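You operate a simulated robot arm through the tools that you are given. There is no shell and no other tool. Be economical: measure what you need, move in short steps, check, and stop when the job is done.

Carry out the task below with a simulated two-armed robot. There is one attempt and no reset: what you move stays moved.

JOB
Test-run the rollers, then swap the jammed one for a spare.
Fine: power off before you touch a roller; the jammed one goes in the red slot; lock the steel bar at the end. Where these are worked on the way, their far stop is far enough and under half their travel is too little: steel bar.

The check looks at the end state, three seconds after you hand in, the way a careful person would. Anything else that was tipped, shoved, dropped, spilled or broken makes it a failure.

ROBOT AND FRAMES
Two 7-joint arms with fingered hands on one trunk, on a base that drives. Base frame: it is fixed to the floor where the robot stands at the start and does not move with it; the origin is under the middle of the robot, x ahead of it, y to its left, z up; the surface under the hand at the start is at about z = 0.86. Lengths are in m, angles in degrees, forces in N, time in s.
The left shoulder is at the start at [0.109, 0.173, 1.076], the right one opposite. With the tool pointing down near the work surface each hand reaches from about 0.48 to 0.84 m from the robot's upright axis, wherever it stands, measured 20 degrees to its own side. Places, roughly: power knob [0.6, 0, 0.9]; steel bar [0.7, 0.1, 0.9]. Payload 3.5 kg a hand.
The TCP of each hand is the grasp point between the finger pads, 0.03 m short of the fingertips. In the tool frame z runs along the fingers and y along their closing line. Largest opening 0.104 m; the body of the gripper starts 0.035 m behind the TCP. The gripper is a hand of 3 fingers: y runs from the thumb to the fingers, the wrist lies at [-0.015, -0.104, -0.178] in the tool frame.
Orientation is that of the tool frame in the base frame, as a unit quaternion [x, y, z, w]. With the fingers straight down and the wrist toward the robot, the tool's x, y and z point along [0, 1, 0], [1, 0, 0] and [0, 0, -1] of the base frame.

CONTROLS
- The arms move only by the tool jog_arm. It takes "left_steps", "right_steps" or both (then of equal length, played together; a hand with none holds still); each is a list of rows, each a list of 6 numbers: the shift along the tool's x, y, z in m, then the turn, a rotation vector about the tool's x, y, z in degrees. In form: [[x, y, z, wx, wy, wz], ...]. A call has 1 to 10 rows; each row shifts and turns the commanded pose from where the row before left it, along the tool's axes as they then stand. Each row takes 0.2 s and may step no farther than 0.05 m and 8.6 degrees from the row before; otherwise, the whole call is refused. Where a pose cannot be reached the arm comes as near as it can. A force on the tool above 40 N (or 10 N above the force at the start of the call, whichever is more), or a blocked arm, ends the call early, and 0.2 s more pass. In this call time passes only in rows, and 0.2 s behind the last. It gives the time, the measured TCP pose, the force on the tool (base axes), the opening and the grip force at its end, in the units of the frame above (readings bear some noise), with the torque about the TCP (base axes, N m) and any sound that the robot's microphone picked up.
- Cameras (640 x 400 px; columns grow to the right, rows downward): "scene" is now at [0.2192, -0.0083, 1.2851]; the picture's right is [-0.09, -1.00, 0.00], its down [-0.22, 0.02, -0.97] and it looks along [0.97, -0.08, -0.23] (base axes); focal length 214 px, centre (320, 200). "left" rides on the left gripper at [-0.064, -0.094, -0.117] in its tool frame; the picture's right is [-0.72, -0.33, 0.61], its down [0.64, -0.65, 0.40] and it looks along [0.27, 0.68, 0.68] (tool axes); focal length 238 px, centre (320, 200). "right" rides on the right gripper at [0.064, -0.094, -0.117] in its tool frame; the picture's right is [-0.72, 0.33, -0.61], its down [-0.64, -0.65, 0.40] and it looks along [-0.27, 0.68, 0.68] (tool axes); focal length 238 px, centre (320, 200). There is no depth. A picture from a camera that has moved, and an enlarged one, comes with that camera's place and axes in the base frame and with its lens.
- get_image(camera): a new picture of that camera. The clock stands still meanwhile.
- move_column(by): slides the trunk up (or, below 0, down) by that many m; the arms and the scene camera ride with it, the base frame stays. It gives what a move gives, with no picture.
- base_move(legs): drives the robot by 1 to 6 legs, each [ahead, left, turn to the left] in m, m and degrees, along the robot's own axes; the way and the turn of a leg run together, so that a leg with both is an arc; at most 1.5 m and 180 degrees a leg. The arms and the cameras ride along, it lands a little off, and it stops where it bumps. It gives what a move gives.
- finger_targets(index, middle, thumb_bend, thumb_turn, hand): sets how far each is bent, from 0 (flat) to 1 (curled in); at 0.3 the hand is open as for a grip, at 0.7 the pads meet at the TCP. One left out holds its place. A second passes; each finger stops where it meets its share of the squeeze, and holds until it gets a number again. It is the only way to open and close the hand. It gives what a move gives, with no picture; readings hold the bend of each and the force on the fingers (four entries, about 0 where the hand has none), thumb and palm. thumb_turn goes from beside the hand (0) to across from the fingers (1), as for a grip.
- turn_head(pan, tilt): turns the head with the scene camera to pan (to the left, within 86 degrees either way) and tilt (down, from -29 to 69), counted from straight ahead of the robot. It gives what a move gives.
- enlarge(camera, box): a new picture of the part [left, top, right, bottom] of that camera's present view, enlarged. The clock stands still meanwhile.
- job_done(): hands the job in; it is judged then, once.

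Work in short steps. Places have to be worked out from the pictures, the camera data and where the tool is seen: move nearer, look again, correct. Check each grasp and each placing, and mend what went wrong. You have 120 turns and 108 pictures in all, those below and enlarged ones among them. Open the grippers and draw the arms clear of the work before you hand the job in, unless the task says otherwise; then end with one line.

The tools are called as a command line: name --argument value ..., lists and objects as JSON in quotes. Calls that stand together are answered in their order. jog_arm: Moves the arms, as the interface text tells. Its arguments: {"type":"object","properties":{"left_steps":{"type":"array","items":{"type":"array","items":{"type":"number"}}},"right_steps":{"type":"array","items":{"type":"array","items":{"type":"number"}}}},"required":[]} The other tools are called the same way: move_column (by) slides the trunk up or down; finger_targets (index, middle, thumb_bend, thumb_turn, hand) moves the fingers one by one; base_move (legs) drives the base; turn_head (pan, tilt) turns the head that bears the scene camera; get_image (camera) takes a picture; enlarge (camera, box) takes an enlarged picture of a part of a camera's view; job_done () hands the job in.

At the start:

```text
time_s: 0.0
left_tcp_pos: [0.5206, 0.2268, 1.3327]
left_orientation: [0.707, 0.707, 0.0, 0.0]
left_ft_force: [-1.3, -0.6, 1.2]
left_ft_torque: [0.01, 0.02, 0.0]
left_opening: 0.1035
left_grasp_force: 0.0
left_shape: jaw
left_bend: [0.3, 0.3, 0.3, 0.98]
left_finger forces: [0.0, 0.1, 0.0, 0.0, 0.0, 0.1]
right_tcp_pos: [0.4766, -0.2391, 1.3383]
right_orientation: [0.708, 0.706, 0.0, 0.0]
right_ft_force: [0.0, 0.4, 0.6]
right_ft_torque: [0.02, -0.01, 0.04]
right_opening: 0.1036
right_grasp_force: 0.0
right_shape: jaw
right_bend: [0.3, 0.3, 0.3, 0.98]
right_finger forces: [0.1, 0.0, 0.1, 0.0, 0.0, 0.0]
trunk travel left (down, up): [-0.175, 0.579]
robot x, y, heading: [0.0023, -0.0013, -0.2]
head pan, tilt: [-5.0, 13.0]
```

scene: 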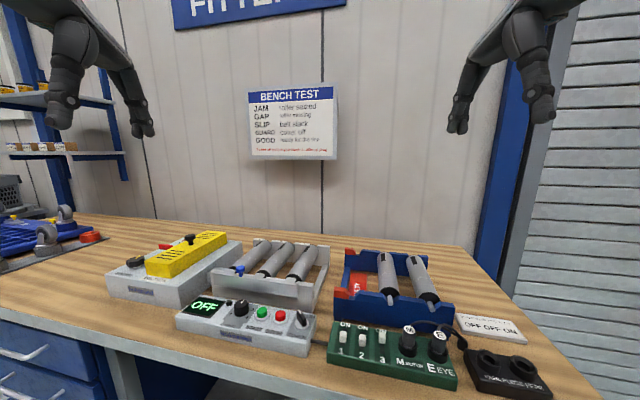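
right: 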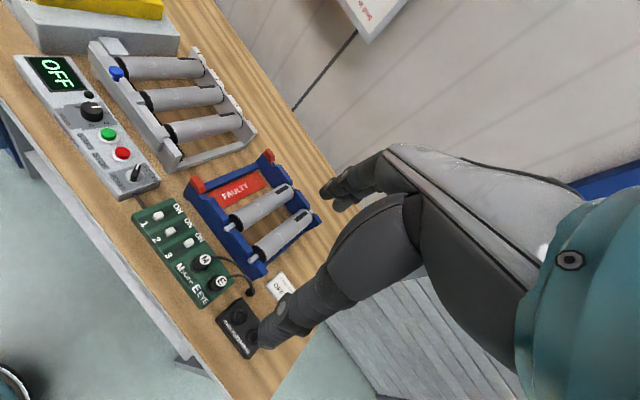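
left: 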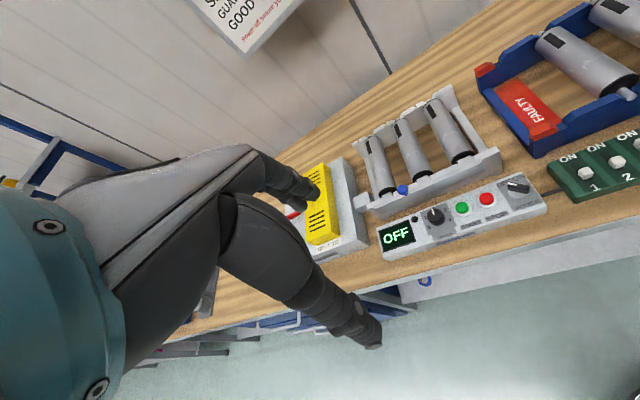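

The scene shows a control box, a roller bed, a blue rack with spares and a red FAULTY slot, a switch board, and a poster. I'll tilt the head down and read the details.

enlarge --camera "scene" --box '[240, 80, 350, 165]'

turn_head --pan -5 --tilt 45

get_image --camera "scene"

```text
4.71 times, centred on (295, 122) of scene
camera zoom: at [0.2192, -0.0083, 1.2851], right [-0.09, -1.0, 0.0], down [-0.22, 0.02, -0.97], along [0.97, -0.08, -0.23], focal length 1009 px, centre (438, 565)
```

zoom: 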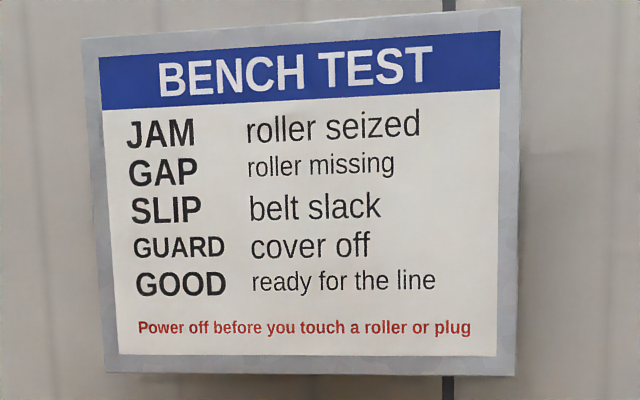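

```text
time_s: 1.0
left_tcp_pos: [0.52, 0.2273, 1.3317]
left_orientation: [0.708, 0.707, 0.001, 0.0]
left_ft_force: [0.3, -0.4, 0.3]
left_ft_torque: [0.0, 0.01, 0.05]
left_opening: 0.1035
left_grasp_force: 0.2
left_shape: jaw
left_bend: [0.3, 0.3, 0.3, 0.98]
left_finger forces: [0.1, 0.0, 0.1, 0.0, 0.1, 0.0]
right_tcp_pos: [0.4773, -0.2393, 1.3384]
right_orientation: [0.707, 0.707, 0.0, 0.0]
right_ft_force: [-0.1, 0.6, 0.1]
right_ft_torque: [-0.03, 0.02, 0.01]
right_opening: 0.1033
right_grasp_force: 0.1
right_shape: jaw
right_bend: [0.3, 0.3, 0.3, 0.98]
right_finger forces: [0.1, 0.0, 0.0, 0.0, 0.0, 0.1]
trunk travel left (down, up): [-0.175, 0.579]
robot x, y, heading: [-0.0001, -0.0019, -0.1]
head pan, tilt: [-5.0, 45.0]
```

```text
103 pictures are left
camera scene: at [0.2073, -0.0073, 1.2351], right [-0.09, -1.0, 0.0], down [-0.7, 0.06, -0.71], along [0.7, -0.06, -0.71], focal length 214 px, centre (320, 200)
```

scene: 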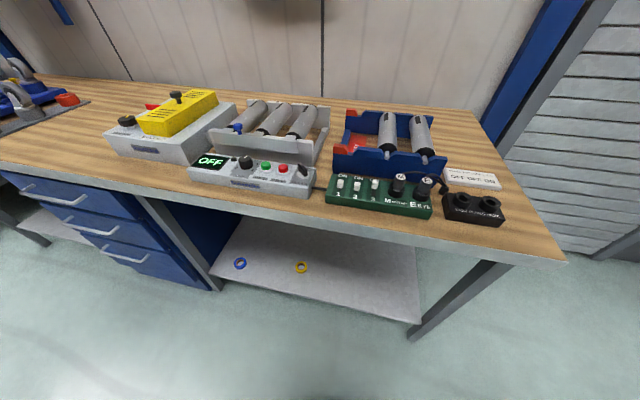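

Now I'll enlarge the devices to read labels.

enlarge --camera "scene" --box '[170, 90, 340, 200]'

enlarge --camera "scene" --box '[320, 100, 510, 225]'

enlarge --camera "scene" --box '[90, 80, 250, 185]'

```text
3.64 times, centred on (255, 145) of scene
camera zoom: at [0.2073, -0.0073, 1.2351], right [-0.09, -1.0, 0.0], down [-0.7, 0.06, -0.71], along [0.7, -0.06, -0.71], focal length 780 px, centre (556, 400)
```

zoom: 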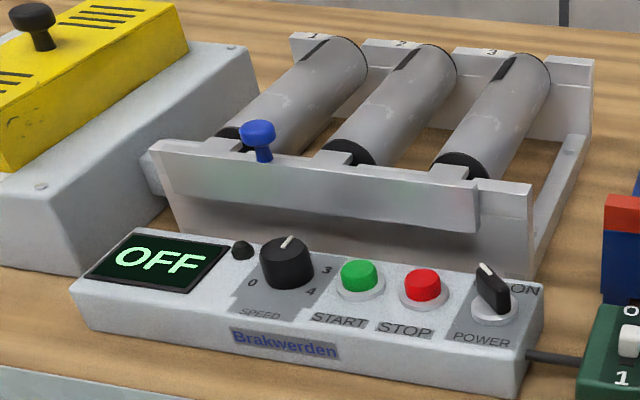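

```text
3.20 times, centred on (415, 162) of scene
camera zoom: at [0.2073, -0.0073, 1.2351], right [-0.09, -1.0, 0.0], down [-0.7, 0.06, -0.71], along [0.7, -0.06, -0.71], focal length 686 px, centre (16, 320)
```

zoom: 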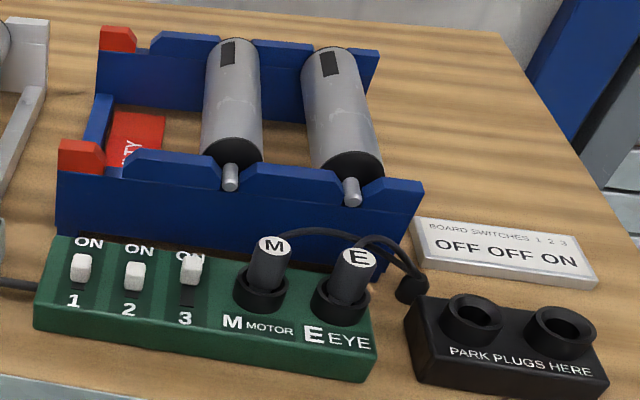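

```text
3.81 times, centred on (170, 132) of scene
camera zoom: at [0.2073, -0.0073, 1.2351], right [-0.09, -1.0, 0.0], down [-0.7, 0.06, -0.71], along [0.7, -0.06, -0.71], focal length 817 px, centre (891, 457)
```

zoom: 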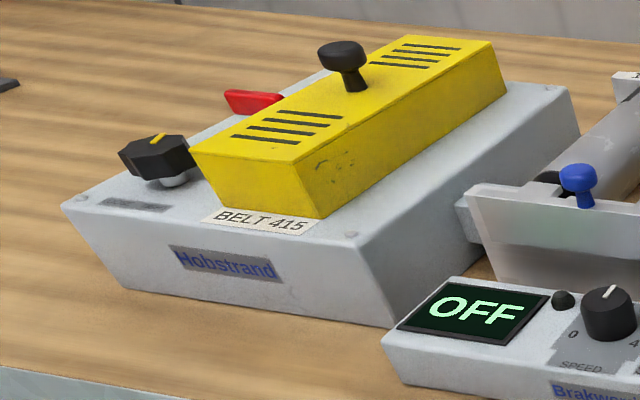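

The board switches match their card (OFF OFF ON), and the control shows OFF. I'll bring the right hand above the power knob for a closer look.

jog_arm --right_steps '[[0.027, 0.01, 0.028, 0, 0, 0], [0.027, 0.01, 0.028, 0, 0, 0], [0.027, 0.01, 0.028, 0, 0, 0], [0.027, 0.01, 0.028, 0, 0, 0], [0.027, 0.01, 0.028, 0, 0, 0], [0.027, 0.01, 0.028, 0, 0, 0], [0.027, 0.01, 0.028, 0, 0, 0], [0.027, 0.01, 0.028, 0, 0, 0]]'

get_image --camera "right"

get_image --camera "scene"

```text
time_s: 2.8
left_tcp_pos: [0.5213, 0.2262, 1.3322]
left_orientation: [0.707, 0.707, 0.0, 0.0]
left_ft_force: [0.2, -0.5, 0.3]
left_ft_torque: [-0.03, 0.0, 0.0]
left_opening: 0.1035
left_grasp_force: 0.1
left_shape: jaw
left_bend: [0.3, 0.3, 0.3, 0.98]
left_finger forces: [0.0, 0.0, 0.0, 0.0, 0.0, 0.1]
right_tcp_pos: [0.5592, -0.0222, 1.1121]
right_orientation: [0.707, 0.707, 0.0, 0.0]
right_ft_force: [-0.3, -0.7, -0.1]
right_ft_torque: [0.02, 0.0, -0.01]
right_opening: 0.1036
right_grasp_force: 0.0
right_shape: jaw
right_bend: [0.3, 0.3, 0.3, 0.98]
right_finger forces: [0.0, 0.0, 0.1, 0.0, 0.0, 0.0]
trunk travel left (down, up): [-0.175, 0.579]
robot x, y, heading: [-0.0028, -0.0003, 0.2]
head pan, tilt: [-5.0, 45.0]
```

```text
99 pictures are left
camera right: at [0.4646, 0.0399, 1.2295], right [0.33, -0.72, 0.61], down [-0.65, -0.64, -0.4], along [0.68, -0.27, -0.68], focal length 238 px, centre (320, 200)
```

right: 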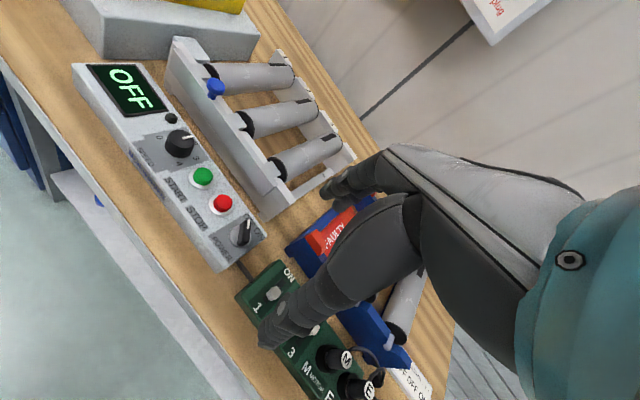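

```text
98 pictures are left
camera scene: at [0.2075, -0.0068, 1.235], right [-0.09, -1.0, 0.0], down [-0.7, 0.06, -0.71], along [0.7, -0.06, -0.71], focal length 214 px, centre (320, 200)
```

scene: 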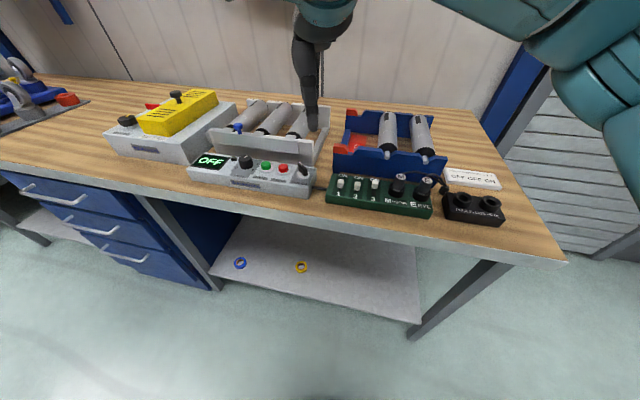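

The hand camera sees the control box and bed well; enlarging both.

enlarge --camera "right" --box '[110, 110, 280, 280]'

enlarge --camera "right" --box '[160, 30, 370, 220]'

```text
2.35 times, centred on (195, 195) of right
camera zoom: at [0.4646, 0.0399, 1.2295], right [0.33, -0.72, 0.61], down [-0.65, -0.64, -0.4], along [0.68, -0.27, -0.68], focal length 561 px, centre (614, 212)
```

zoom: 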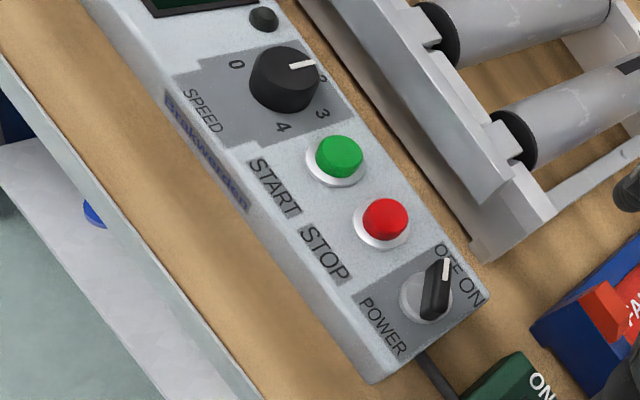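

```text
2.11 times, centred on (265, 125) of right
camera zoom: at [0.4646, 0.0399, 1.2295], right [0.33, -0.72, 0.61], down [-0.65, -0.64, -0.4], along [0.68, -0.27, -0.68], focal length 502 px, centre (436, 358)
```

zoom: 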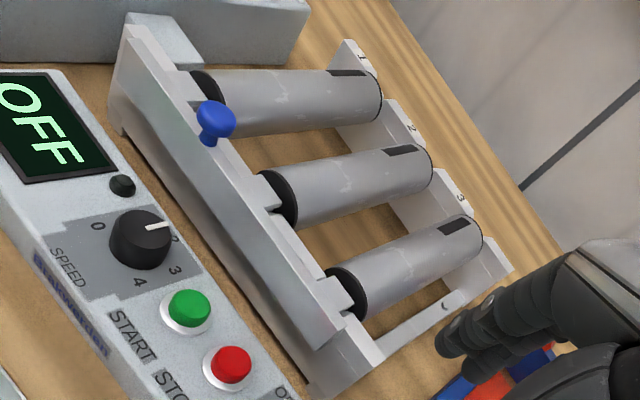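

Power knob is about (0.628, -0.004), top ~0.93, its blade pointing roughly +20° left of straight ahead. I'll turn the hand so its closing line is across the blade, and narrow the fingers.

jog_arm --right_steps '[[0, 0, 0, 0, 0, -8.5], [0, 0, 0, 0, 0, -8.5], [0, 0, 0, 0, 0, -8.5], [0, 0, 0, 0, 0, -8.5], [0, 0, 0, 0, 0, -8.5], [0, 0, 0, 0, 0, -8.5], [0, 0, 0, 0, 0, -8.5], [0, 0, 0, 0, 0, -8.5], [0, 0, 0, 0, 0, -8.5], [0, 0, 0, 0, 0, -8.5]]'

finger_targets --hand "right" --index 0.52 --middle 0.52 --thumb_bend 0.52

get_image --camera "right"

```text
time_s: 5.0
left_tcp_pos: [0.5204, 0.2265, 1.333]
left_orientation: [0.707, 0.707, 0.0, 0.0]
left_ft_force: [0.0, -0.8, -0.9]
left_ft_torque: [0.01, -0.02, -0.04]
left_opening: 0.1035
left_grasp_force: 0.1
left_shape: jaw
left_bend: [0.3, 0.3, 0.3, 0.98]
left_finger forces: [0.1, 0.1, 0.0, 0.1, 0.0, 0.0]
right_tcp_pos: [0.5572, -0.0246, 1.1137]
right_orientation: [0.286, 0.958, 0.0, 0.0]
right_ft_force: [0.8, -0.1, 0.4]
right_ft_torque: [0.0, 0.02, -0.02]
right_opening: 0.1035
right_grasp_force: 0.0
right_shape: jaw
right_bend: [0.3, 0.3, 0.3, 0.98]
right_finger forces: [0.0, 0.1, 0.0, 0.1, 0.1, 0.0]
right hand out of reach, approached as far as the arm can: row 8, 9, 10
trunk travel left (down, up): [-0.175, 0.579]
robot x, y, heading: [0.0008, 0.0012, -0.2]
head pan, tilt: [-5.0, 45.0]
```

```text
time_s: 6.0
left_tcp_pos: [0.5186, 0.2272, 1.3306]
left_orientation: [0.707, 0.707, 0.0, 0.0]
left_ft_force: [0.0, -0.8, -0.4]
left_ft_torque: [0.03, -0.03, -0.02]
left_opening: 0.1037
left_grasp_force: 0.0
left_shape: jaw
left_bend: [0.3, 0.3, 0.3, 0.98]
left_finger forces: [0.1, 0.0, 0.0, 0.0, 0.1, 0.0]
right_tcp_pos: [0.5563, -0.0248, 1.115]
right_orientation: [0.287, 0.958, 0.001, 0.0]
right_ft_force: [0.4, 0.3, 0.4]
right_ft_torque: [0.01, -0.01, 0.0]
right_opening: 0.0476
right_grasp_force: 0.1
right_shape: fingers
right_bend: [0.52, 0.52, 0.52, 0.98]
right_finger forces: [0.0, 0.0, 0.1, 0.0, 0.0, 0.1]
trunk travel left (down, up): [-0.175, 0.579]
robot x, y, heading: [-0.0006, 0.0016, -0.0]
head pan, tilt: [-5.0, 45.0]
```

```text
95 pictures are left
camera right: at [0.4523, -0.069, 1.2311], right [0.78, -0.12, 0.61], down [0.18, -0.9, -0.4], along [0.6, 0.42, -0.68], focal length 238 px, centre (320, 200)
```

right: 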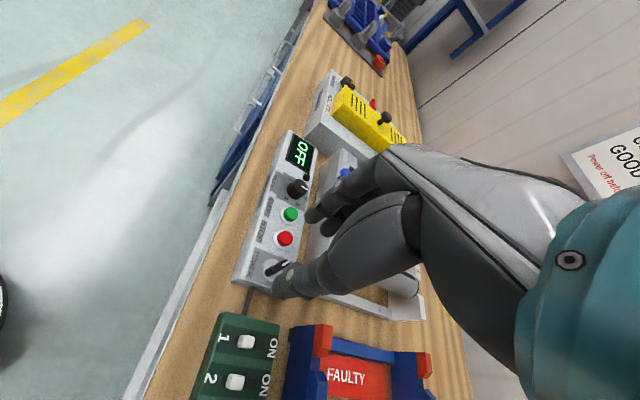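

Yaw limit at ~57° from this stance. I'll shift the base 0.2 m to the right and turn it 35° left, so the right hand can align its closing line along y for both the knob and the rollers. First I raise the hand a bit.

jog_arm --right_steps '[[0, 0, -0.04, 0, 0, 0], [0, 0, -0.04, 0, 0, 0]]'

base_move --legs '[[0, -0.2, 0], [0, 0, 35]]'

turn_head --pan -25 --tilt 42

get_image --camera "scene"

```text
time_s: 6.6
left_tcp_pos: [0.5195, 0.2265, 1.3328]
left_orientation: [0.708, 0.707, 0.0, 0.0]
left_ft_force: [0.1, -0.5, 0.4]
left_ft_torque: [0.0, -0.01, -0.02]
left_opening: 0.1036
left_grasp_force: 0.0
left_shape: jaw
left_bend: [0.3, 0.3, 0.3, 0.98]
left_finger forces: [0.0, 0.0, 0.0, 0.1, 0.0, 0.0]
right_tcp_pos: [0.5564, -0.0245, 1.1341]
right_orientation: [0.287, 0.958, 0.001, 0.0]
right_ft_force: [0.2, 0.0, 0.5]
right_ft_torque: [-0.04, 0.03, -0.05]
right_opening: 0.0474
right_grasp_force: 0.1
right_shape: fingers
right_bend: [0.52, 0.52, 0.52, 0.98]
right_finger forces: [0.0, 0.0, 0.0, 0.0, 0.0, 0.0]
right hand out of reach, approached as far as the arm can: row 1, 2
trunk travel left (down, up): [-0.175, 0.579]
robot x, y, heading: [-0.0004, 0.001, 0.2]
head pan, tilt: [-5.0, 45.0]
```

```text
time_s: 9.9
left_tcp_pos: [0.2947, 0.2778, 1.3326]
left_orientation: [0.461, 0.887, 0.0, 0.0]
left_ft_force: [0.4, 0.1, 0.2]
left_ft_torque: [-0.02, -0.02, -0.01]
left_opening: 0.1035
left_grasp_force: 0.0
left_shape: jaw
left_bend: [0.3, 0.3, 0.3, 0.98]
left_finger forces: [0.0, 0.1, 0.0, 0.0, 0.0, 0.1]
right_tcp_pos: [0.4692, 0.0938, 1.1342]
right_orientation: [-0.015, 1.0, 0.0, 0.001]
right_ft_force: [-0.2, 0.6, 0.4]
right_ft_torque: [0.0, 0.01, 0.0]
right_opening: 0.0474
right_grasp_force: 0.1
right_shape: fingers
right_bend: [0.52, 0.52, 0.52, 0.98]
right_finger forces: [0.0, 0.0, 0.1, 0.0, 0.0, 0.0]
trunk travel left (down, up): [-0.175, 0.579]
robot x, y, heading: [-0.0041, -0.2079, 34.9]
head pan, tilt: [-5.0, 45.0]
```

```text
time_s: 10.7
left_tcp_pos: [0.2949, 0.2791, 1.3324]
left_orientation: [0.461, 0.887, 0.0, 0.001]
left_ft_force: [0.5, -0.3, 0.4]
left_ft_torque: [0.01, 0.0, 0.01]
left_opening: 0.1037
left_grasp_force: 0.0
left_shape: jaw
left_bend: [0.3, 0.3, 0.3, 0.98]
left_finger forces: [0.1, 0.0, 0.1, 0.0, 0.0, 0.0]
right_tcp_pos: [0.4695, 0.0928, 1.1335]
right_orientation: [-0.014, 1.0, 0.0, 0.0]
right_ft_force: [0.1, 0.4, -0.4]
right_ft_torque: [-0.03, 0.0, -0.01]
right_opening: 0.0475
right_grasp_force: 0.0
right_shape: fingers
right_bend: [0.52, 0.52, 0.52, 0.98]
right_finger forces: [0.0, 0.0, 0.0, 0.1, 0.1, 0.0]
trunk travel left (down, up): [-0.175, 0.579]
robot x, y, heading: [0.003, -0.2074, 35.3]
head pan, tilt: [-25.0, 42.0]
```

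```text
94 pictures are left
camera scene: at [0.1852, -0.1192, 1.2394], right [0.18, -0.98, 0.0], down [-0.66, -0.12, -0.74], along [0.73, 0.13, -0.67], focal length 214 px, centre (320, 200)
```

scene: 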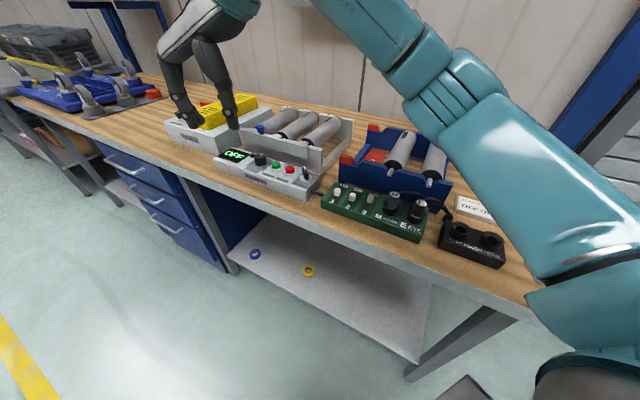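

Hand now closes along y. Moving it above the power knob at z≈1.03.

jog_arm --right_steps '[[-0.031, -0.02, 0.02, 0, 0, 0], [-0.031, -0.02, 0.02, 0, 0, 0], [-0.031, -0.02, 0.02, 0, 0, 0], [-0.031, -0.02, 0.02, 0, 0, 0], [-0.032, -0.021, 0.02, 0, 0, 0]]'

get_image --camera "right"

enlarge --camera "scene" --box '[200, 100, 350, 215]'

```text
time_s: 11.9
left_tcp_pos: [0.2955, 0.2784, 1.3319]
left_orientation: [0.461, 0.887, -0.001, -0.001]
left_ft_force: [0.0, 0.4, -0.6]
left_ft_torque: [0.01, 0.02, -0.01]
left_opening: 0.1037
left_grasp_force: 0.1
left_shape: jaw
left_bend: [0.3, 0.3, 0.3, 0.98]
left_finger forces: [0.0, 0.1, 0.0, 0.0, 0.0, 0.0]
right_tcp_pos: [0.4694, 0.0939, 1.1323]
right_orientation: [-0.015, 1.0, 0.0, 0.0]
right_ft_force: [-0.2, 0.2, -0.3]
right_ft_torque: [0.0, 0.0, 0.03]
right_opening: 0.047
right_grasp_force: 0.0
right_shape: fingers
right_bend: [0.52, 0.52, 0.52, 0.98]
right_finger forces: [0.0, 0.0, 0.0, 0.0, 0.0, 0.0]
right hand out of reach, approached as far as the arm can: row 1, 2, 3, 4, 5
trunk travel left (down, up): [-0.175, 0.579]
robot x, y, heading: [0.0016, -0.2053, 35.2]
head pan, tilt: [-25.0, 42.0]
```

```text
93 pictures are left
camera right: at [0.4084, -0.0037, 1.2512], right [0.71, 0.35, 0.61], down [0.66, -0.63, -0.4], along [0.25, 0.69, -0.68], focal length 238 px, centre (320, 200)
```

right: 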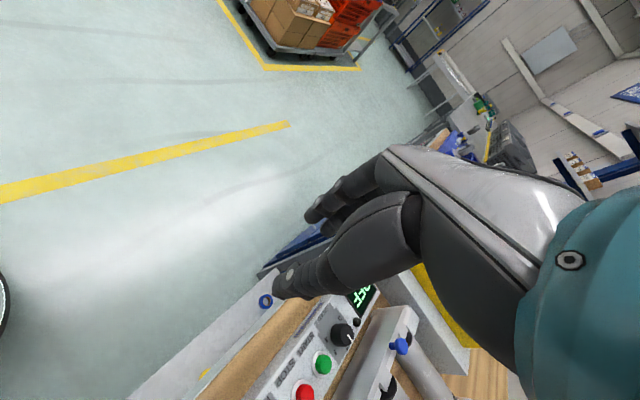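

```text
3.48 times, centred on (275, 158) of scene
camera zoom: at [0.1852, -0.1193, 1.2394], right [0.18, -0.98, 0.0], down [-0.66, -0.12, -0.74], along [0.73, 0.13, -0.67], focal length 746 px, centre (476, 348)
```

zoom: 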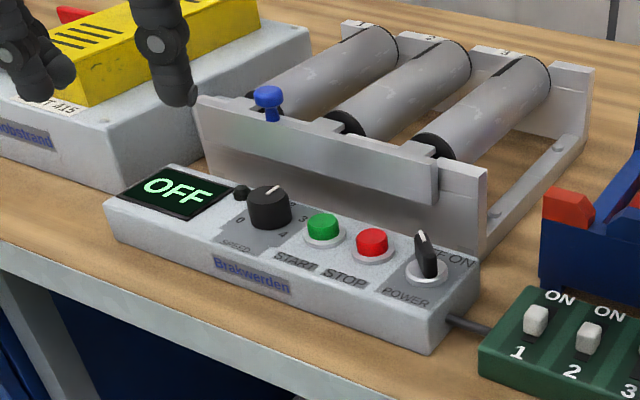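

The commanded pose still carries the unreachable extra turn; I'll unwind about 30° of it.

jog_arm --right_steps '[[0, 0, 0, 0, 0, 7.5], [0, 0, 0, 0, 0, 7.5], [0, 0, 0, 0, 0, 7.5], [0, 0, 0, 0, 0, 7.5], [0, 0, 0, 0, 0, 0]]'

```text
time_s: 13.1
left_tcp_pos: [0.2938, 0.2791, 1.3321]
left_orientation: [0.462, 0.887, 0.001, 0.0]
left_ft_force: [0.2, 1.0, 0.1]
left_ft_torque: [-0.02, 0.02, 0.03]
left_opening: 0.1036
left_grasp_force: 0.1
left_shape: jaw
left_bend: [0.3, 0.3, 0.3, 0.98]
left_finger forces: [0.0, 0.0, 0.1, 0.0, 0.0, 0.0]
right_tcp_pos: [0.4716, 0.0936, 1.1334]
right_orientation: [0.245, 0.969, 0.0, 0.0]
right_ft_force: [-0.6, 0.5, 0.5]
right_ft_torque: [0.02, 0.0, 0.02]
right_opening: 0.0471
right_grasp_force: 0.0
right_shape: fingers
right_bend: [0.52, 0.52, 0.52, 0.98]
right_finger forces: [0.0, 0.1, 0.1, 0.0, 0.1, 0.0]
trunk travel left (down, up): [-0.175, 0.579]
robot x, y, heading: [-0.0035, -0.2051, 35.2]
head pan, tilt: [-25.0, 42.0]
```

jog_arm --right_steps '[[-0.037, -0.0024, 0.02, 0, 0, 0], [-0.037, -0.0024, 0.02, 0, 0, 0], [-0.037, -0.0024, 0.02, 0, 0, 0], [-0.037, -0.0024, 0.02, 0, 0, 0], [-0.037, -0.0024, 0.02, 0, 0, 0], [0, 0, 0, 0, 0, -8.5], [0, 0, 0, 0, 0, -8.5], [0, 0, 0, 0, 0, -8.5], [0, 0, 0, 0, 0, -8.5]]'

get_image --camera "right"

get_image --camera "scene"

```text
time_s: 15.1
left_tcp_pos: [0.2939, 0.2778, 1.332]
left_orientation: [0.461, 0.887, 0.0, 0.0]
left_ft_force: [-0.3, 0.2, 0.2]
left_ft_torque: [-0.05, -0.02, -0.02]
left_opening: 0.1037
left_grasp_force: 0.1
left_shape: jaw
left_bend: [0.3, 0.3, 0.3, 0.98]
left_finger forces: [0.0, 0.1, 0.0, 0.1, 0.0, 0.1]
right_tcp_pos: [0.6269, -0.0075, 1.0307]
right_orientation: [0.172, 0.985, 0.0, 0.0]
right_ft_force: [-0.1, -0.4, 0.0]
right_ft_torque: [0.05, -0.05, 0.0]
right_opening: 0.0472
right_grasp_force: 0.1
right_shape: fingers
right_bend: [0.52, 0.52, 0.52, 0.98]
right_finger forces: [0.0, 0.0, 0.0, 0.1, 0.0, 0.1]
right hand out of reach, approached as far as the arm can: row 7, 8, 9
trunk travel left (down, up): [-0.175, 0.579]
robot x, y, heading: [-0.0038, -0.2054, 35.5]
head pan, tilt: [-25.0, 42.0]
```

```text
91 pictures are left
camera right: at [0.5346, -0.076, 1.1484], right [0.79, 0.06, 0.61], down [0.38, -0.83, -0.4], along [0.48, 0.55, -0.68], focal length 238 px, centre (320, 200)
```

right: 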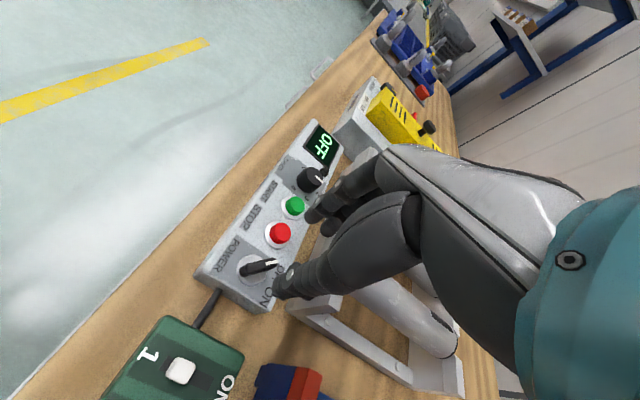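

```text
90 pictures are left
camera scene: at [0.1852, -0.1194, 1.2394], right [0.18, -0.98, 0.0], down [-0.66, -0.12, -0.74], along [0.73, 0.13, -0.67], focal length 214 px, centre (320, 200)
```

scene: 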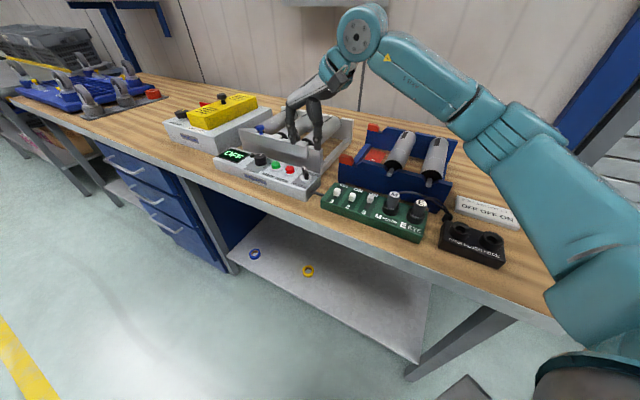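

The yaw limit seems to be shoulder-to-hand azimuth + 38°. I'll check the knob blade's angle closely; the fingers may still take it obliquely.

enlarge --camera "right" --box '[190, 200, 330, 320]'

enlarge --camera "scene" --box '[260, 100, 350, 210]'

```text
3.33 times, centred on (260, 260) of right
camera zoom: at [0.5346, -0.076, 1.1484], right [0.79, 0.06, 0.61], down [0.38, -0.83, -0.4], along [0.48, 0.55, -0.68], focal length 794 px, centre (520, 0)
```

zoom: 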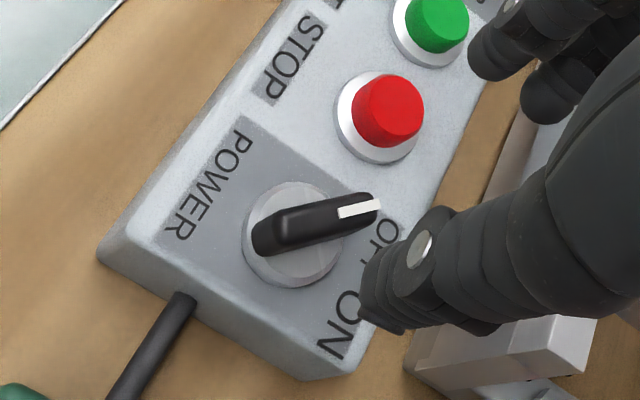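

```text
3.64 times, centred on (305, 155) of scene
camera zoom: at [0.1852, -0.1194, 1.2394], right [0.18, -0.98, 0.0], down [-0.66, -0.12, -0.74], along [0.73, 0.13, -0.67], focal length 780 px, centre (374, 364)
```

zoom: 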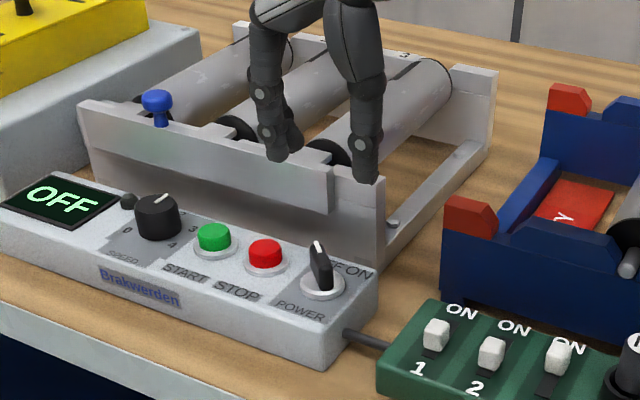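

Blade is at ~+29°, knob base at (0.626,-0.004,0.904). Before choosing an approach, I'll test how far the hand can yaw the other way (higher up for safety).

jog_arm --right_steps '[[0, 0, -0.04, 0, 0, 8.5], [0, 0, -0.03, 0, 0, 8.5], [0, 0, 0, 0, 0, 8.5], [0, 0, 0, 0, 0, 8.5], [0, 0, 0, 0, 0, 8.5], [0, 0, 0, 0, 0, 8.5], [0, 0, 0, 0, 0, 8.5], [0, 0, 0, 0, 0, 8.5], [0, 0, 0, 0, 0, 8.5], [0, 0, 0, 0, 0, 8.5]]'

jog_arm --right_steps '[[0, 0, 0, 0, 0, 8.5], [0, 0, 0, 0, 0, 8.5], [0, 0, 0, 0, 0, 8.5], [0, 0, 0, 0, 0, 8.5], [0, 0, 0, 0, 0, 8.5], [0, 0, 0, 0, 0, 8.5], [0, 0, 0, 0, 0, 8.5], [0, 0, 0, 0, 0, 8.5], [0, 0, 0, 0, 0, 8.5]]'

```text
time_s: 17.3
left_tcp_pos: [0.2941, 0.2784, 1.3319]
left_orientation: [0.46, 0.888, -0.001, -0.001]
left_ft_force: [-0.6, -0.4, 0.2]
left_ft_torque: [0.06, -0.02, 0.05]
left_opening: 0.1037
left_grasp_force: 0.1
left_shape: jaw
left_bend: [0.3, 0.3, 0.3, 0.98]
left_finger forces: [0.1, 0.0, 0.0, 0.1, 0.1, 0.1]
right_tcp_pos: [0.6293, -0.0062, 1.1027]
right_orientation: [0.792, 0.61, -0.001, 0.0]
right_ft_force: [0.4, 0.3, 0.1]
right_ft_torque: [-0.01, 0.0, 0.03]
right_opening: 0.0476
right_grasp_force: 0.0
right_shape: fingers
right_bend: [0.52, 0.52, 0.52, 0.98]
right_finger forces: [0.0, 0.1, 0.0, 0.1, 0.0, 0.0]
trunk travel left (down, up): [-0.175, 0.579]
robot x, y, heading: [0.0014, -0.2048, 35.2]
head pan, tilt: [-25.0, 42.0]
```

```text
time_s: 19.3
left_tcp_pos: [0.2949, 0.2788, 1.3324]
left_orientation: [0.461, 0.888, 0.0, 0.0]
left_ft_force: [0.9, -0.1, -0.1]
left_ft_torque: [0.02, 0.03, -0.02]
left_opening: 0.1035
left_grasp_force: 0.1
left_shape: jaw
left_bend: [0.3, 0.3, 0.3, 0.98]
left_finger forces: [0.0, 0.0, 0.0, 0.1, 0.0, 0.1]
right_tcp_pos: [0.5935, -0.0568, 1.0569]
right_orientation: [1.0, -0.011, 0.001, -0.002]
right_ft_force: [0.5, 0.3, 0.1]
right_ft_torque: [-0.03, 0.0, -0.02]
right_opening: 0.0475
right_grasp_force: 0.1
right_shape: fingers
right_bend: [0.52, 0.52, 0.52, 0.98]
right_finger forces: [0.0, 0.0, 0.1, 0.0, 0.0, 0.1]
right hand out of reach, approached as far as the arm can: row 6, 7, 8, 9
trunk travel left (down, up): [-0.175, 0.579]
robot x, y, heading: [-0.0045, -0.2038, 35.3]
head pan, tilt: [-25.0, 42.0]
```

The other direction reaches -90° and beyond. So each hand turns wide "inward": the left hand can hold yaw +60…+120 with the robot straight. I'll raise and unwind the right hand, then re-face the bench.

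jog_arm --right_steps '[[0, 0.02, -0.02, 0, 0, -8.5], [0, 0, -0.02, 0, 0, -8.5], [0, 0, -0.02, 0, 0, -8.5], [0, 0, -0.02, 0, 0, -8.5], [0, 0, -0.02, 0, 0, -8.5], [0, -0.01, -0.02, 0, 0, -8.5], [0, -0.01, -0.02, 0, 0, -8.5], [0, -0.01, -0.02, 0, 0, -8.5], [0, -0.01, -0.02, 0, 0, -8.5], [0, 0, -0.02, 0, 0, -8.5]]'

base_move --legs '[[0, 0, -35.3]]'

base_move --legs '[[0.12, 0, 0]]'

turn_head --pan 15 --tilt 48

get_image --camera "scene"

```text
time_s: 21.5
left_tcp_pos: [0.2951, 0.279, 1.3328]
left_orientation: [0.461, 0.887, 0.0, -0.001]
left_ft_force: [0.9, 0.8, 0.2]
left_ft_torque: [0.01, 0.0, 0.0]
left_opening: 0.1035
left_grasp_force: 0.0
left_shape: jaw
left_bend: [0.3, 0.3, 0.3, 0.98]
left_finger forces: [0.0, 0.1, 0.1, 0.0, 0.0, 0.1]
right_tcp_pos: [0.5616, -0.0547, 1.2581]
right_orientation: [0.744, 0.668, 0.0, 0.0]
right_ft_force: [1.1, 1.0, -0.9]
right_ft_torque: [-0.01, 0.0, 0.02]
right_opening: 0.0476
right_grasp_force: 0.0
right_shape: fingers
right_bend: [0.52, 0.52, 0.52, 0.98]
right_finger forces: [0.0, 0.1, 0.0, 0.0, 0.1, 0.1]
trunk travel left (down, up): [-0.175, 0.579]
robot x, y, heading: [0.0005, -0.2035, 34.9]
head pan, tilt: [-25.0, 42.0]
```

```text
time_s: 23.6
left_tcp_pos: [0.5198, 0.0203, 1.3338]
left_orientation: [0.707, 0.708, 0.001, 0.0]
left_ft_force: [-0.4, 0.4, 0.0]
left_ft_torque: [0.06, 0.02, -0.02]
left_opening: 0.1037
left_grasp_force: 0.0
left_shape: jaw
left_bend: [0.3, 0.3, 0.3, 0.98]
left_finger forces: [0.1, 0.0, 0.0, 0.1, 0.1, 0.0]
right_tcp_pos: [0.5455, -0.4069, 1.2574]
right_orientation: [0.912, 0.411, 0.0, 0.0]
right_ft_force: [0.2, -0.4, 0.1]
right_ft_torque: [0.03, -0.01, 0.03]
right_opening: 0.0473
right_grasp_force: 0.1
right_shape: fingers
right_bend: [0.52, 0.52, 0.52, 0.98]
right_finger forces: [0.0, 0.0, 0.1, 0.0, 0.0, 0.0]
trunk travel left (down, up): [-0.175, 0.579]
robot x, y, heading: [-0.0015, -0.204, 0.1]
head pan, tilt: [-25.0, 42.0]
```

```text
time_s: 24.8
left_tcp_pos: [0.6381, 0.0195, 1.3321]
left_orientation: [0.709, 0.705, -0.001, -0.002]
left_ft_force: [0.0, -0.3, 0.1]
left_ft_torque: [-0.01, 0.02, -0.02]
left_opening: 0.1036
left_grasp_force: 0.0
left_shape: jaw
left_bend: [0.3, 0.3, 0.3, 0.98]
left_finger forces: [0.0, 0.1, 0.0, 0.0, 0.1, 0.0]
right_tcp_pos: [0.6643, -0.4084, 1.2569]
right_orientation: [0.912, 0.411, -0.001, -0.001]
right_ft_force: [0.6, 0.5, 0.0]
right_ft_torque: [0.01, 0.03, 0.0]
right_opening: 0.0476
right_grasp_force: 0.0
right_shape: fingers
right_bend: [0.52, 0.52, 0.52, 0.98]
right_finger forces: [0.0, 0.1, 0.0, 0.0, 0.0, 0.0]
trunk travel left (down, up): [-0.175, 0.579]
robot x, y, heading: [0.1139, -0.2065, -0.1]
head pan, tilt: [-25.0, 42.0]
```

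```text
time_s: 25.9
left_tcp_pos: [0.637, 0.0192, 1.3323]
left_orientation: [0.708, 0.707, 0.0, -0.001]
left_ft_force: [0.1, 0.0, 0.5]
left_ft_torque: [0.01, 0.01, 0.0]
left_opening: 0.1035
left_grasp_force: 0.2
left_shape: jaw
left_bend: [0.3, 0.3, 0.3, 0.98]
left_finger forces: [0.1, 0.0, 0.0, 0.0, 0.0, 0.0]
right_tcp_pos: [0.661, -0.4078, 1.2574]
right_orientation: [0.912, 0.411, 0.0, 0.001]
right_ft_force: [-0.4, 0.3, 0.5]
right_ft_torque: [-0.04, 0.02, 0.0]
right_opening: 0.0473
right_grasp_force: 0.2
right_shape: fingers
right_bend: [0.52, 0.52, 0.52, 0.98]
right_finger forces: [0.0, 0.1, 0.1, 0.1, 0.0, 0.0]
trunk travel left (down, up): [-0.175, 0.579]
robot x, y, heading: [0.1168, -0.2063, -0.1]
head pan, tilt: [15.0, 48.0]
```

```text
87 pictures are left
camera scene: at [0.3185, -0.1865, 1.2309], right [0.26, -0.97, 0.0], down [-0.72, -0.19, -0.67], along [0.65, 0.17, -0.74], focal length 214 px, centre (320, 200)
```

scene: 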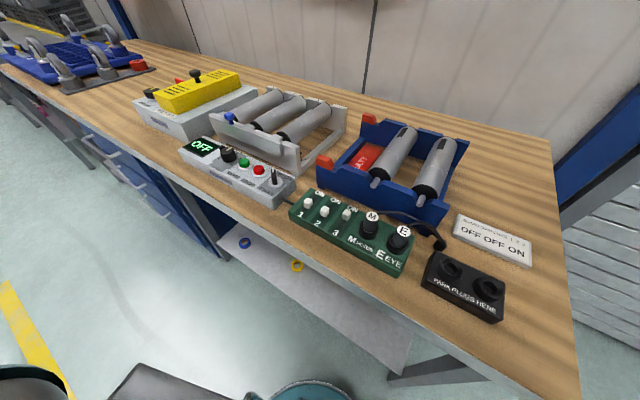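

Clear view now. I'll yaw the left hand by +119° (across the blade) while descending, and narrow its fingers.

jog_arm --left_steps '[[0, 0, 0.01, 0, 0, -8.5], [0, 0, 0.01, 0, 0, -8.5], [0, 0, 0.02, 0, 0, -8.5], [0, 0, 0.02, 0, 0, -8.5], [0, 0, 0.02, 0, 0, -8.5], [0, 0, 0.02, 0, 0, -8.5], [0, 0, 0.02, 0, 0, -8.5], [0, 0, 0.02, 0, 0, -8.5], [0, 0, 0.02, 0, 0, -8.5], [0, 0, 0.02, 0, 0, -8.5]]'

finger_targets --hand "left" --index 0.53 --middle 0.53 --thumb_bend 0.53

jog_arm --left_steps '[[0, 0, 0.02, 0, 0, -8.5], [0, 0, 0.02, 0, 0, -8.5], [0, 0, 0.02, 0, 0, -8.5], [0, 0, 0.02, 0, 0, -8.5]]'

get_image --camera "left"

get_image --camera "scene"

```text
time_s: 28.1
left_tcp_pos: [0.6358, 0.0172, 1.1528]
left_orientation: [0.044, 0.999, 0.0, 0.0]
left_ft_force: [-1.0, 0.6, 0.1]
left_ft_torque: [0.0, -0.02, 0.01]
left_opening: 0.1036
left_grasp_force: 0.0
left_shape: jaw
left_bend: [0.3, 0.3, 0.3, 0.98]
left_finger forces: [0.0, 0.1, 0.0, 0.0, 0.0, 0.0]
right_tcp_pos: [0.6627, -0.4074, 1.2574]
right_orientation: [0.912, 0.411, -0.001, 0.0]
right_ft_force: [0.5, -0.3, 0.4]
right_ft_torque: [0.02, 0.0, 0.01]
right_opening: 0.0474
right_grasp_force: 0.0
right_shape: fingers
right_bend: [0.52, 0.52, 0.52, 0.98]
right_finger forces: [0.0, 0.0, 0.1, 0.0, 0.0, 0.1]
trunk travel left (down, up): [-0.175, 0.579]
robot x, y, heading: [0.1143, -0.2084, -0.1]
head pan, tilt: [15.0, 48.0]
```

```text
time_s: 29.1
left_tcp_pos: [0.6371, 0.016, 1.1546]
left_orientation: [0.045, 0.999, 0.0, 0.0]
left_ft_force: [-0.4, -0.2, 0.0]
left_ft_torque: [-0.03, -0.02, 0.0]
left_opening: 0.0452
left_grasp_force: 0.0
left_shape: fingers
left_bend: [0.53, 0.53, 0.53, 0.98]
left_finger forces: [0.0, 0.0, 0.1, 0.0, 0.0, 0.0]
right_tcp_pos: [0.6618, -0.4083, 1.2568]
right_orientation: [0.912, 0.41, 0.0, 0.0]
right_ft_force: [0.5, 0.8, 0.2]
right_ft_torque: [0.0, 0.02, -0.01]
right_opening: 0.0475
right_grasp_force: 0.1
right_shape: fingers
right_bend: [0.52, 0.52, 0.52, 0.98]
right_finger forces: [0.1, 0.0, 0.0, 0.0, 0.1, 0.0]
trunk travel left (down, up): [-0.175, 0.579]
robot x, y, heading: [0.1153, -0.2116, -0.2]
head pan, tilt: [15.0, 48.0]
```

```text
time_s: 30.1
left_tcp_pos: [0.6361, 0.0196, 1.0733]
left_orientation: [-0.25, 0.968, 0.001, 0.001]
left_ft_force: [0.7, 0.6, 0.3]
left_ft_torque: [0.05, -0.01, 0.0]
left_opening: 0.0448
left_grasp_force: 0.0
left_shape: fingers
left_bend: [0.53, 0.53, 0.53, 0.98]
left_finger forces: [0.0, 0.0, 0.0, 0.1, 0.0, 0.0]
right_tcp_pos: [0.6617, -0.4068, 1.2566]
right_orientation: [0.912, 0.41, 0.0, 0.001]
right_ft_force: [0.6, 0.4, -0.4]
right_ft_torque: [0.0, 0.01, 0.01]
right_opening: 0.0472
right_grasp_force: 0.0
right_shape: fingers
right_bend: [0.52, 0.52, 0.52, 0.98]
right_finger forces: [0.1, 0.0, 0.1, 0.0, 0.0, 0.1]
trunk travel left (down, up): [-0.175, 0.579]
robot x, y, heading: [0.1152, -0.2053, -0.1]
head pan, tilt: [15.0, 48.0]
```

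```text
86 pictures are left
camera left: at [0.7368, -0.0306, 1.1909], right [0.79, 0.06, -0.61], down [-0.24, -0.88, -0.41], along [-0.57, 0.47, -0.68], focal length 238 px, centre (320, 200)
```

left: 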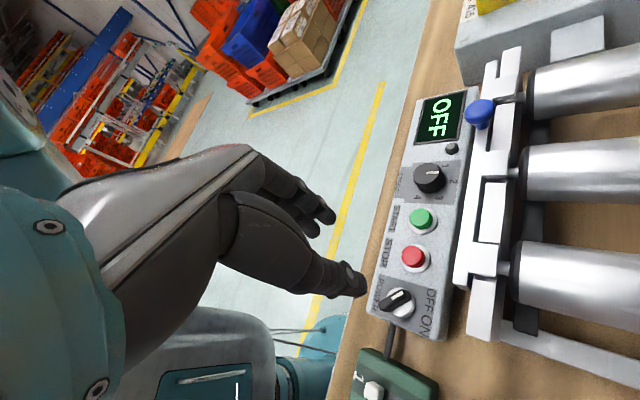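

```text
85 pictures are left
camera scene: at [0.3189, -0.1863, 1.2308], right [0.26, -0.97, 0.0], down [-0.72, -0.19, -0.67], along [0.65, 0.17, -0.74], focal length 214 px, centre (320, 200)
```

scene: 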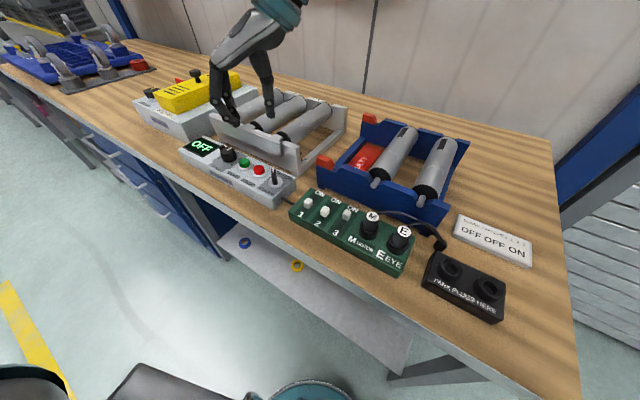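

Left yaw is 119° as wanted. Descending over the knob at (0.628,-0.003) to z≈0.965, then check.

jog_arm --left_steps '[[0.009, -0.008, 0.0, 0, 0, 0], [0.009, -0.008, 0.03, 0, 0, 0], [0, 0, 0.04, 0, 0, 0], [0, 0, 0.038, 0, 0, 0]]'

enlarge --camera "scene" --box '[200, 120, 320, 220]'

enlarge --camera "left" --box '[260, 150, 500, 330]'

```text
time_s: 31.1
left_tcp_pos: [0.6285, -0.0031, 0.9646]
left_orientation: [-0.249, 0.968, 0.001, 0.0]
left_ft_force: [0.1, 0.4, 0.6]
left_ft_torque: [-0.02, -0.01, -0.01]
left_opening: 0.0449
left_grasp_force: 0.2
left_shape: fingers
left_bend: [0.53, 0.53, 0.53, 0.98]
left_finger forces: [0.1, 0.0, 0.0, 0.0, 0.0, 0.1]
right_tcp_pos: [0.6619, -0.4093, 1.2569]
right_orientation: [0.912, 0.41, 0.0, 0.0]
right_ft_force: [0.0, 0.0, 0.6]
right_ft_torque: [0.01, 0.01, 0.02]
right_opening: 0.0473
right_grasp_force: 0.0
right_shape: fingers
right_bend: [0.52, 0.52, 0.52, 0.98]
right_finger forces: [0.0, 0.0, 0.1, 0.0, 0.0, 0.0]
trunk travel left (down, up): [-0.175, 0.579]
robot x, y, heading: [0.1165, -0.2067, -0.3]
head pan, tilt: [15.0, 48.0]
```

```text
4.00 times, centred on (260, 170) of scene
camera zoom: at [0.3184, -0.1868, 1.2309], right [0.26, -0.97, 0.0], down [-0.72, -0.19, -0.67], along [0.65, 0.17, -0.74], focal length 858 px, centre (560, 320)
```

zoom: 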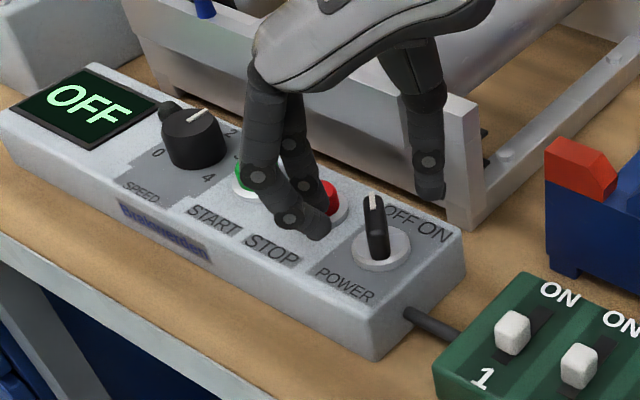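

```text
2.22 times, centred on (380, 240) of left
camera zoom: at [0.7285, -0.0532, 1.0816], right [0.79, 0.06, -0.61], down [-0.25, -0.88, -0.4], along [-0.56, 0.47, -0.68], focal length 530 px, centre (187, 111)
```

zoom: 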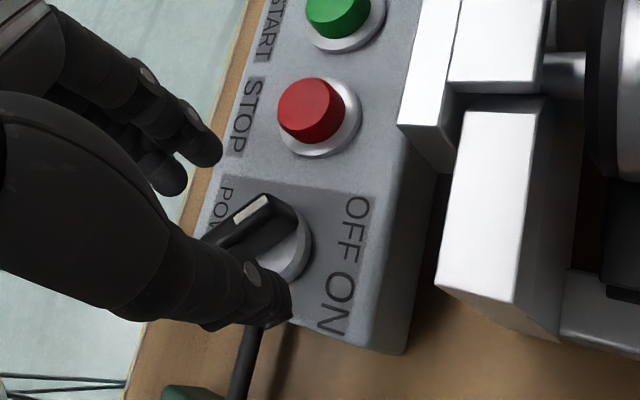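

Blade is centred between fingers and thumb, but the index side is close to STOP; I'll narrow to ~26 mm, then descend to z≈0.94.

finger_targets --hand "left" --index 0.6 --middle 0.6 --thumb_bend 0.6

jog_arm --left_steps '[[0, 0, 0.012, 0, 0, 0], [0, 0, 0.012, 0, 0, 0]]'

enlarge --camera "left" --box '[260, 150, 500, 330]'

enlarge --camera "scene" --box '[200, 120, 320, 220]'

```text
time_s: 32.1
left_tcp_pos: [0.6282, -0.002, 0.9637]
left_orientation: [-0.248, 0.969, 0.0, 0.0]
left_ft_force: [-0.8, 0.5, 0.1]
left_ft_torque: [-0.02, 0.01, 0.01]
left_opening: 0.0268
left_grasp_force: 0.0
left_shape: fingers
left_bend: [0.6, 0.6, 0.6, 0.98]
left_finger forces: [0.0, 0.1, 0.1, 0.0, 0.0, 0.1]
right_tcp_pos: [0.6624, -0.4087, 1.257]
right_orientation: [0.912, 0.41, 0.0, 0.0]
right_ft_force: [-0.3, -0.1, 0.0]
right_ft_torque: [-0.02, 0.01, 0.03]
right_opening: 0.0474
right_grasp_force: 0.0
right_shape: fingers
right_bend: [0.52, 0.52, 0.52, 0.98]
right_finger forces: [0.0, 0.1, 0.0, 0.0, 0.0, 0.0]
trunk travel left (down, up): [-0.175, 0.579]
robot x, y, heading: [0.1167, -0.2072, 0.2]
head pan, tilt: [15.0, 48.0]
```

```text
time_s: 32.7
left_tcp_pos: [0.6295, -0.0044, 0.9402]
left_orientation: [-0.249, 0.968, 0.001, -0.001]
left_ft_force: [-0.9, 0.4, 0.1]
left_ft_torque: [0.0, 0.03, 0.02]
left_opening: 0.0271
left_grasp_force: 0.1
left_shape: fingers
left_bend: [0.6, 0.6, 0.6, 0.98]
left_finger forces: [0.0, 0.0, 0.0, 0.0, 0.1, 0.1]
right_tcp_pos: [0.6627, -0.4075, 1.2576]
right_orientation: [0.912, 0.41, 0.0, 0.0]
right_ft_force: [0.2, 0.5, -0.2]
right_ft_torque: [-0.01, 0.0, 0.03]
right_opening: 0.0477
right_grasp_force: 0.1
right_shape: fingers
right_bend: [0.52, 0.52, 0.52, 0.98]
right_finger forces: [0.1, 0.0, 0.1, 0.1, 0.0, 0.0]
trunk travel left (down, up): [-0.175, 0.579]
robot x, y, heading: [0.1153, -0.2044, -0.1]
head pan, tilt: [15.0, 48.0]
```

```text
2.22 times, centred on (380, 240) of left
camera zoom: at [0.7292, -0.0548, 1.0571], right [0.79, 0.06, -0.61], down [-0.25, -0.88, -0.4], along [-0.57, 0.47, -0.68], focal length 530 px, centre (187, 111)
```

zoom: 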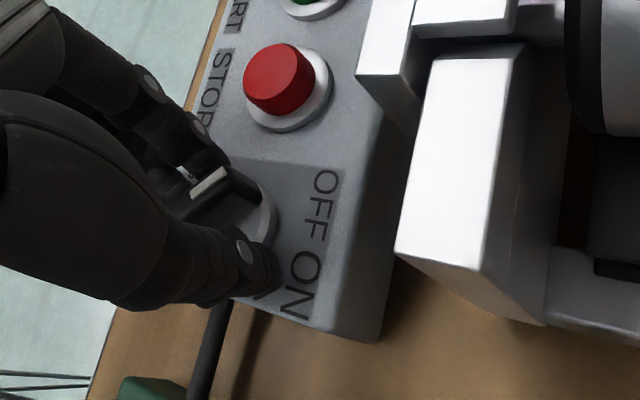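

```text
4.00 times, centred on (260, 170) of scene
camera zoom: at [0.3186, -0.1865, 1.2308], right [0.26, -0.97, 0.0], down [-0.72, -0.19, -0.67], along [0.65, 0.17, -0.74], focal length 858 px, centre (560, 320)
```

zoom: 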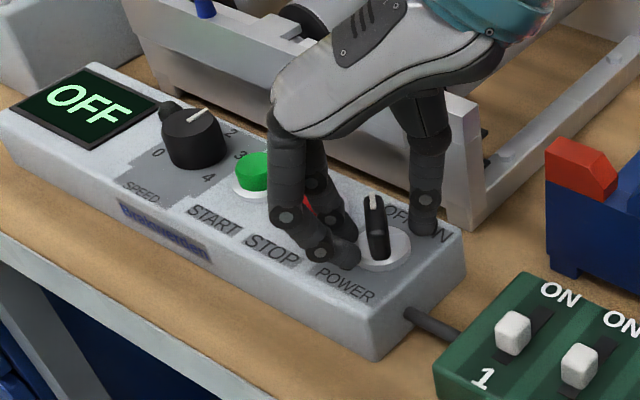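

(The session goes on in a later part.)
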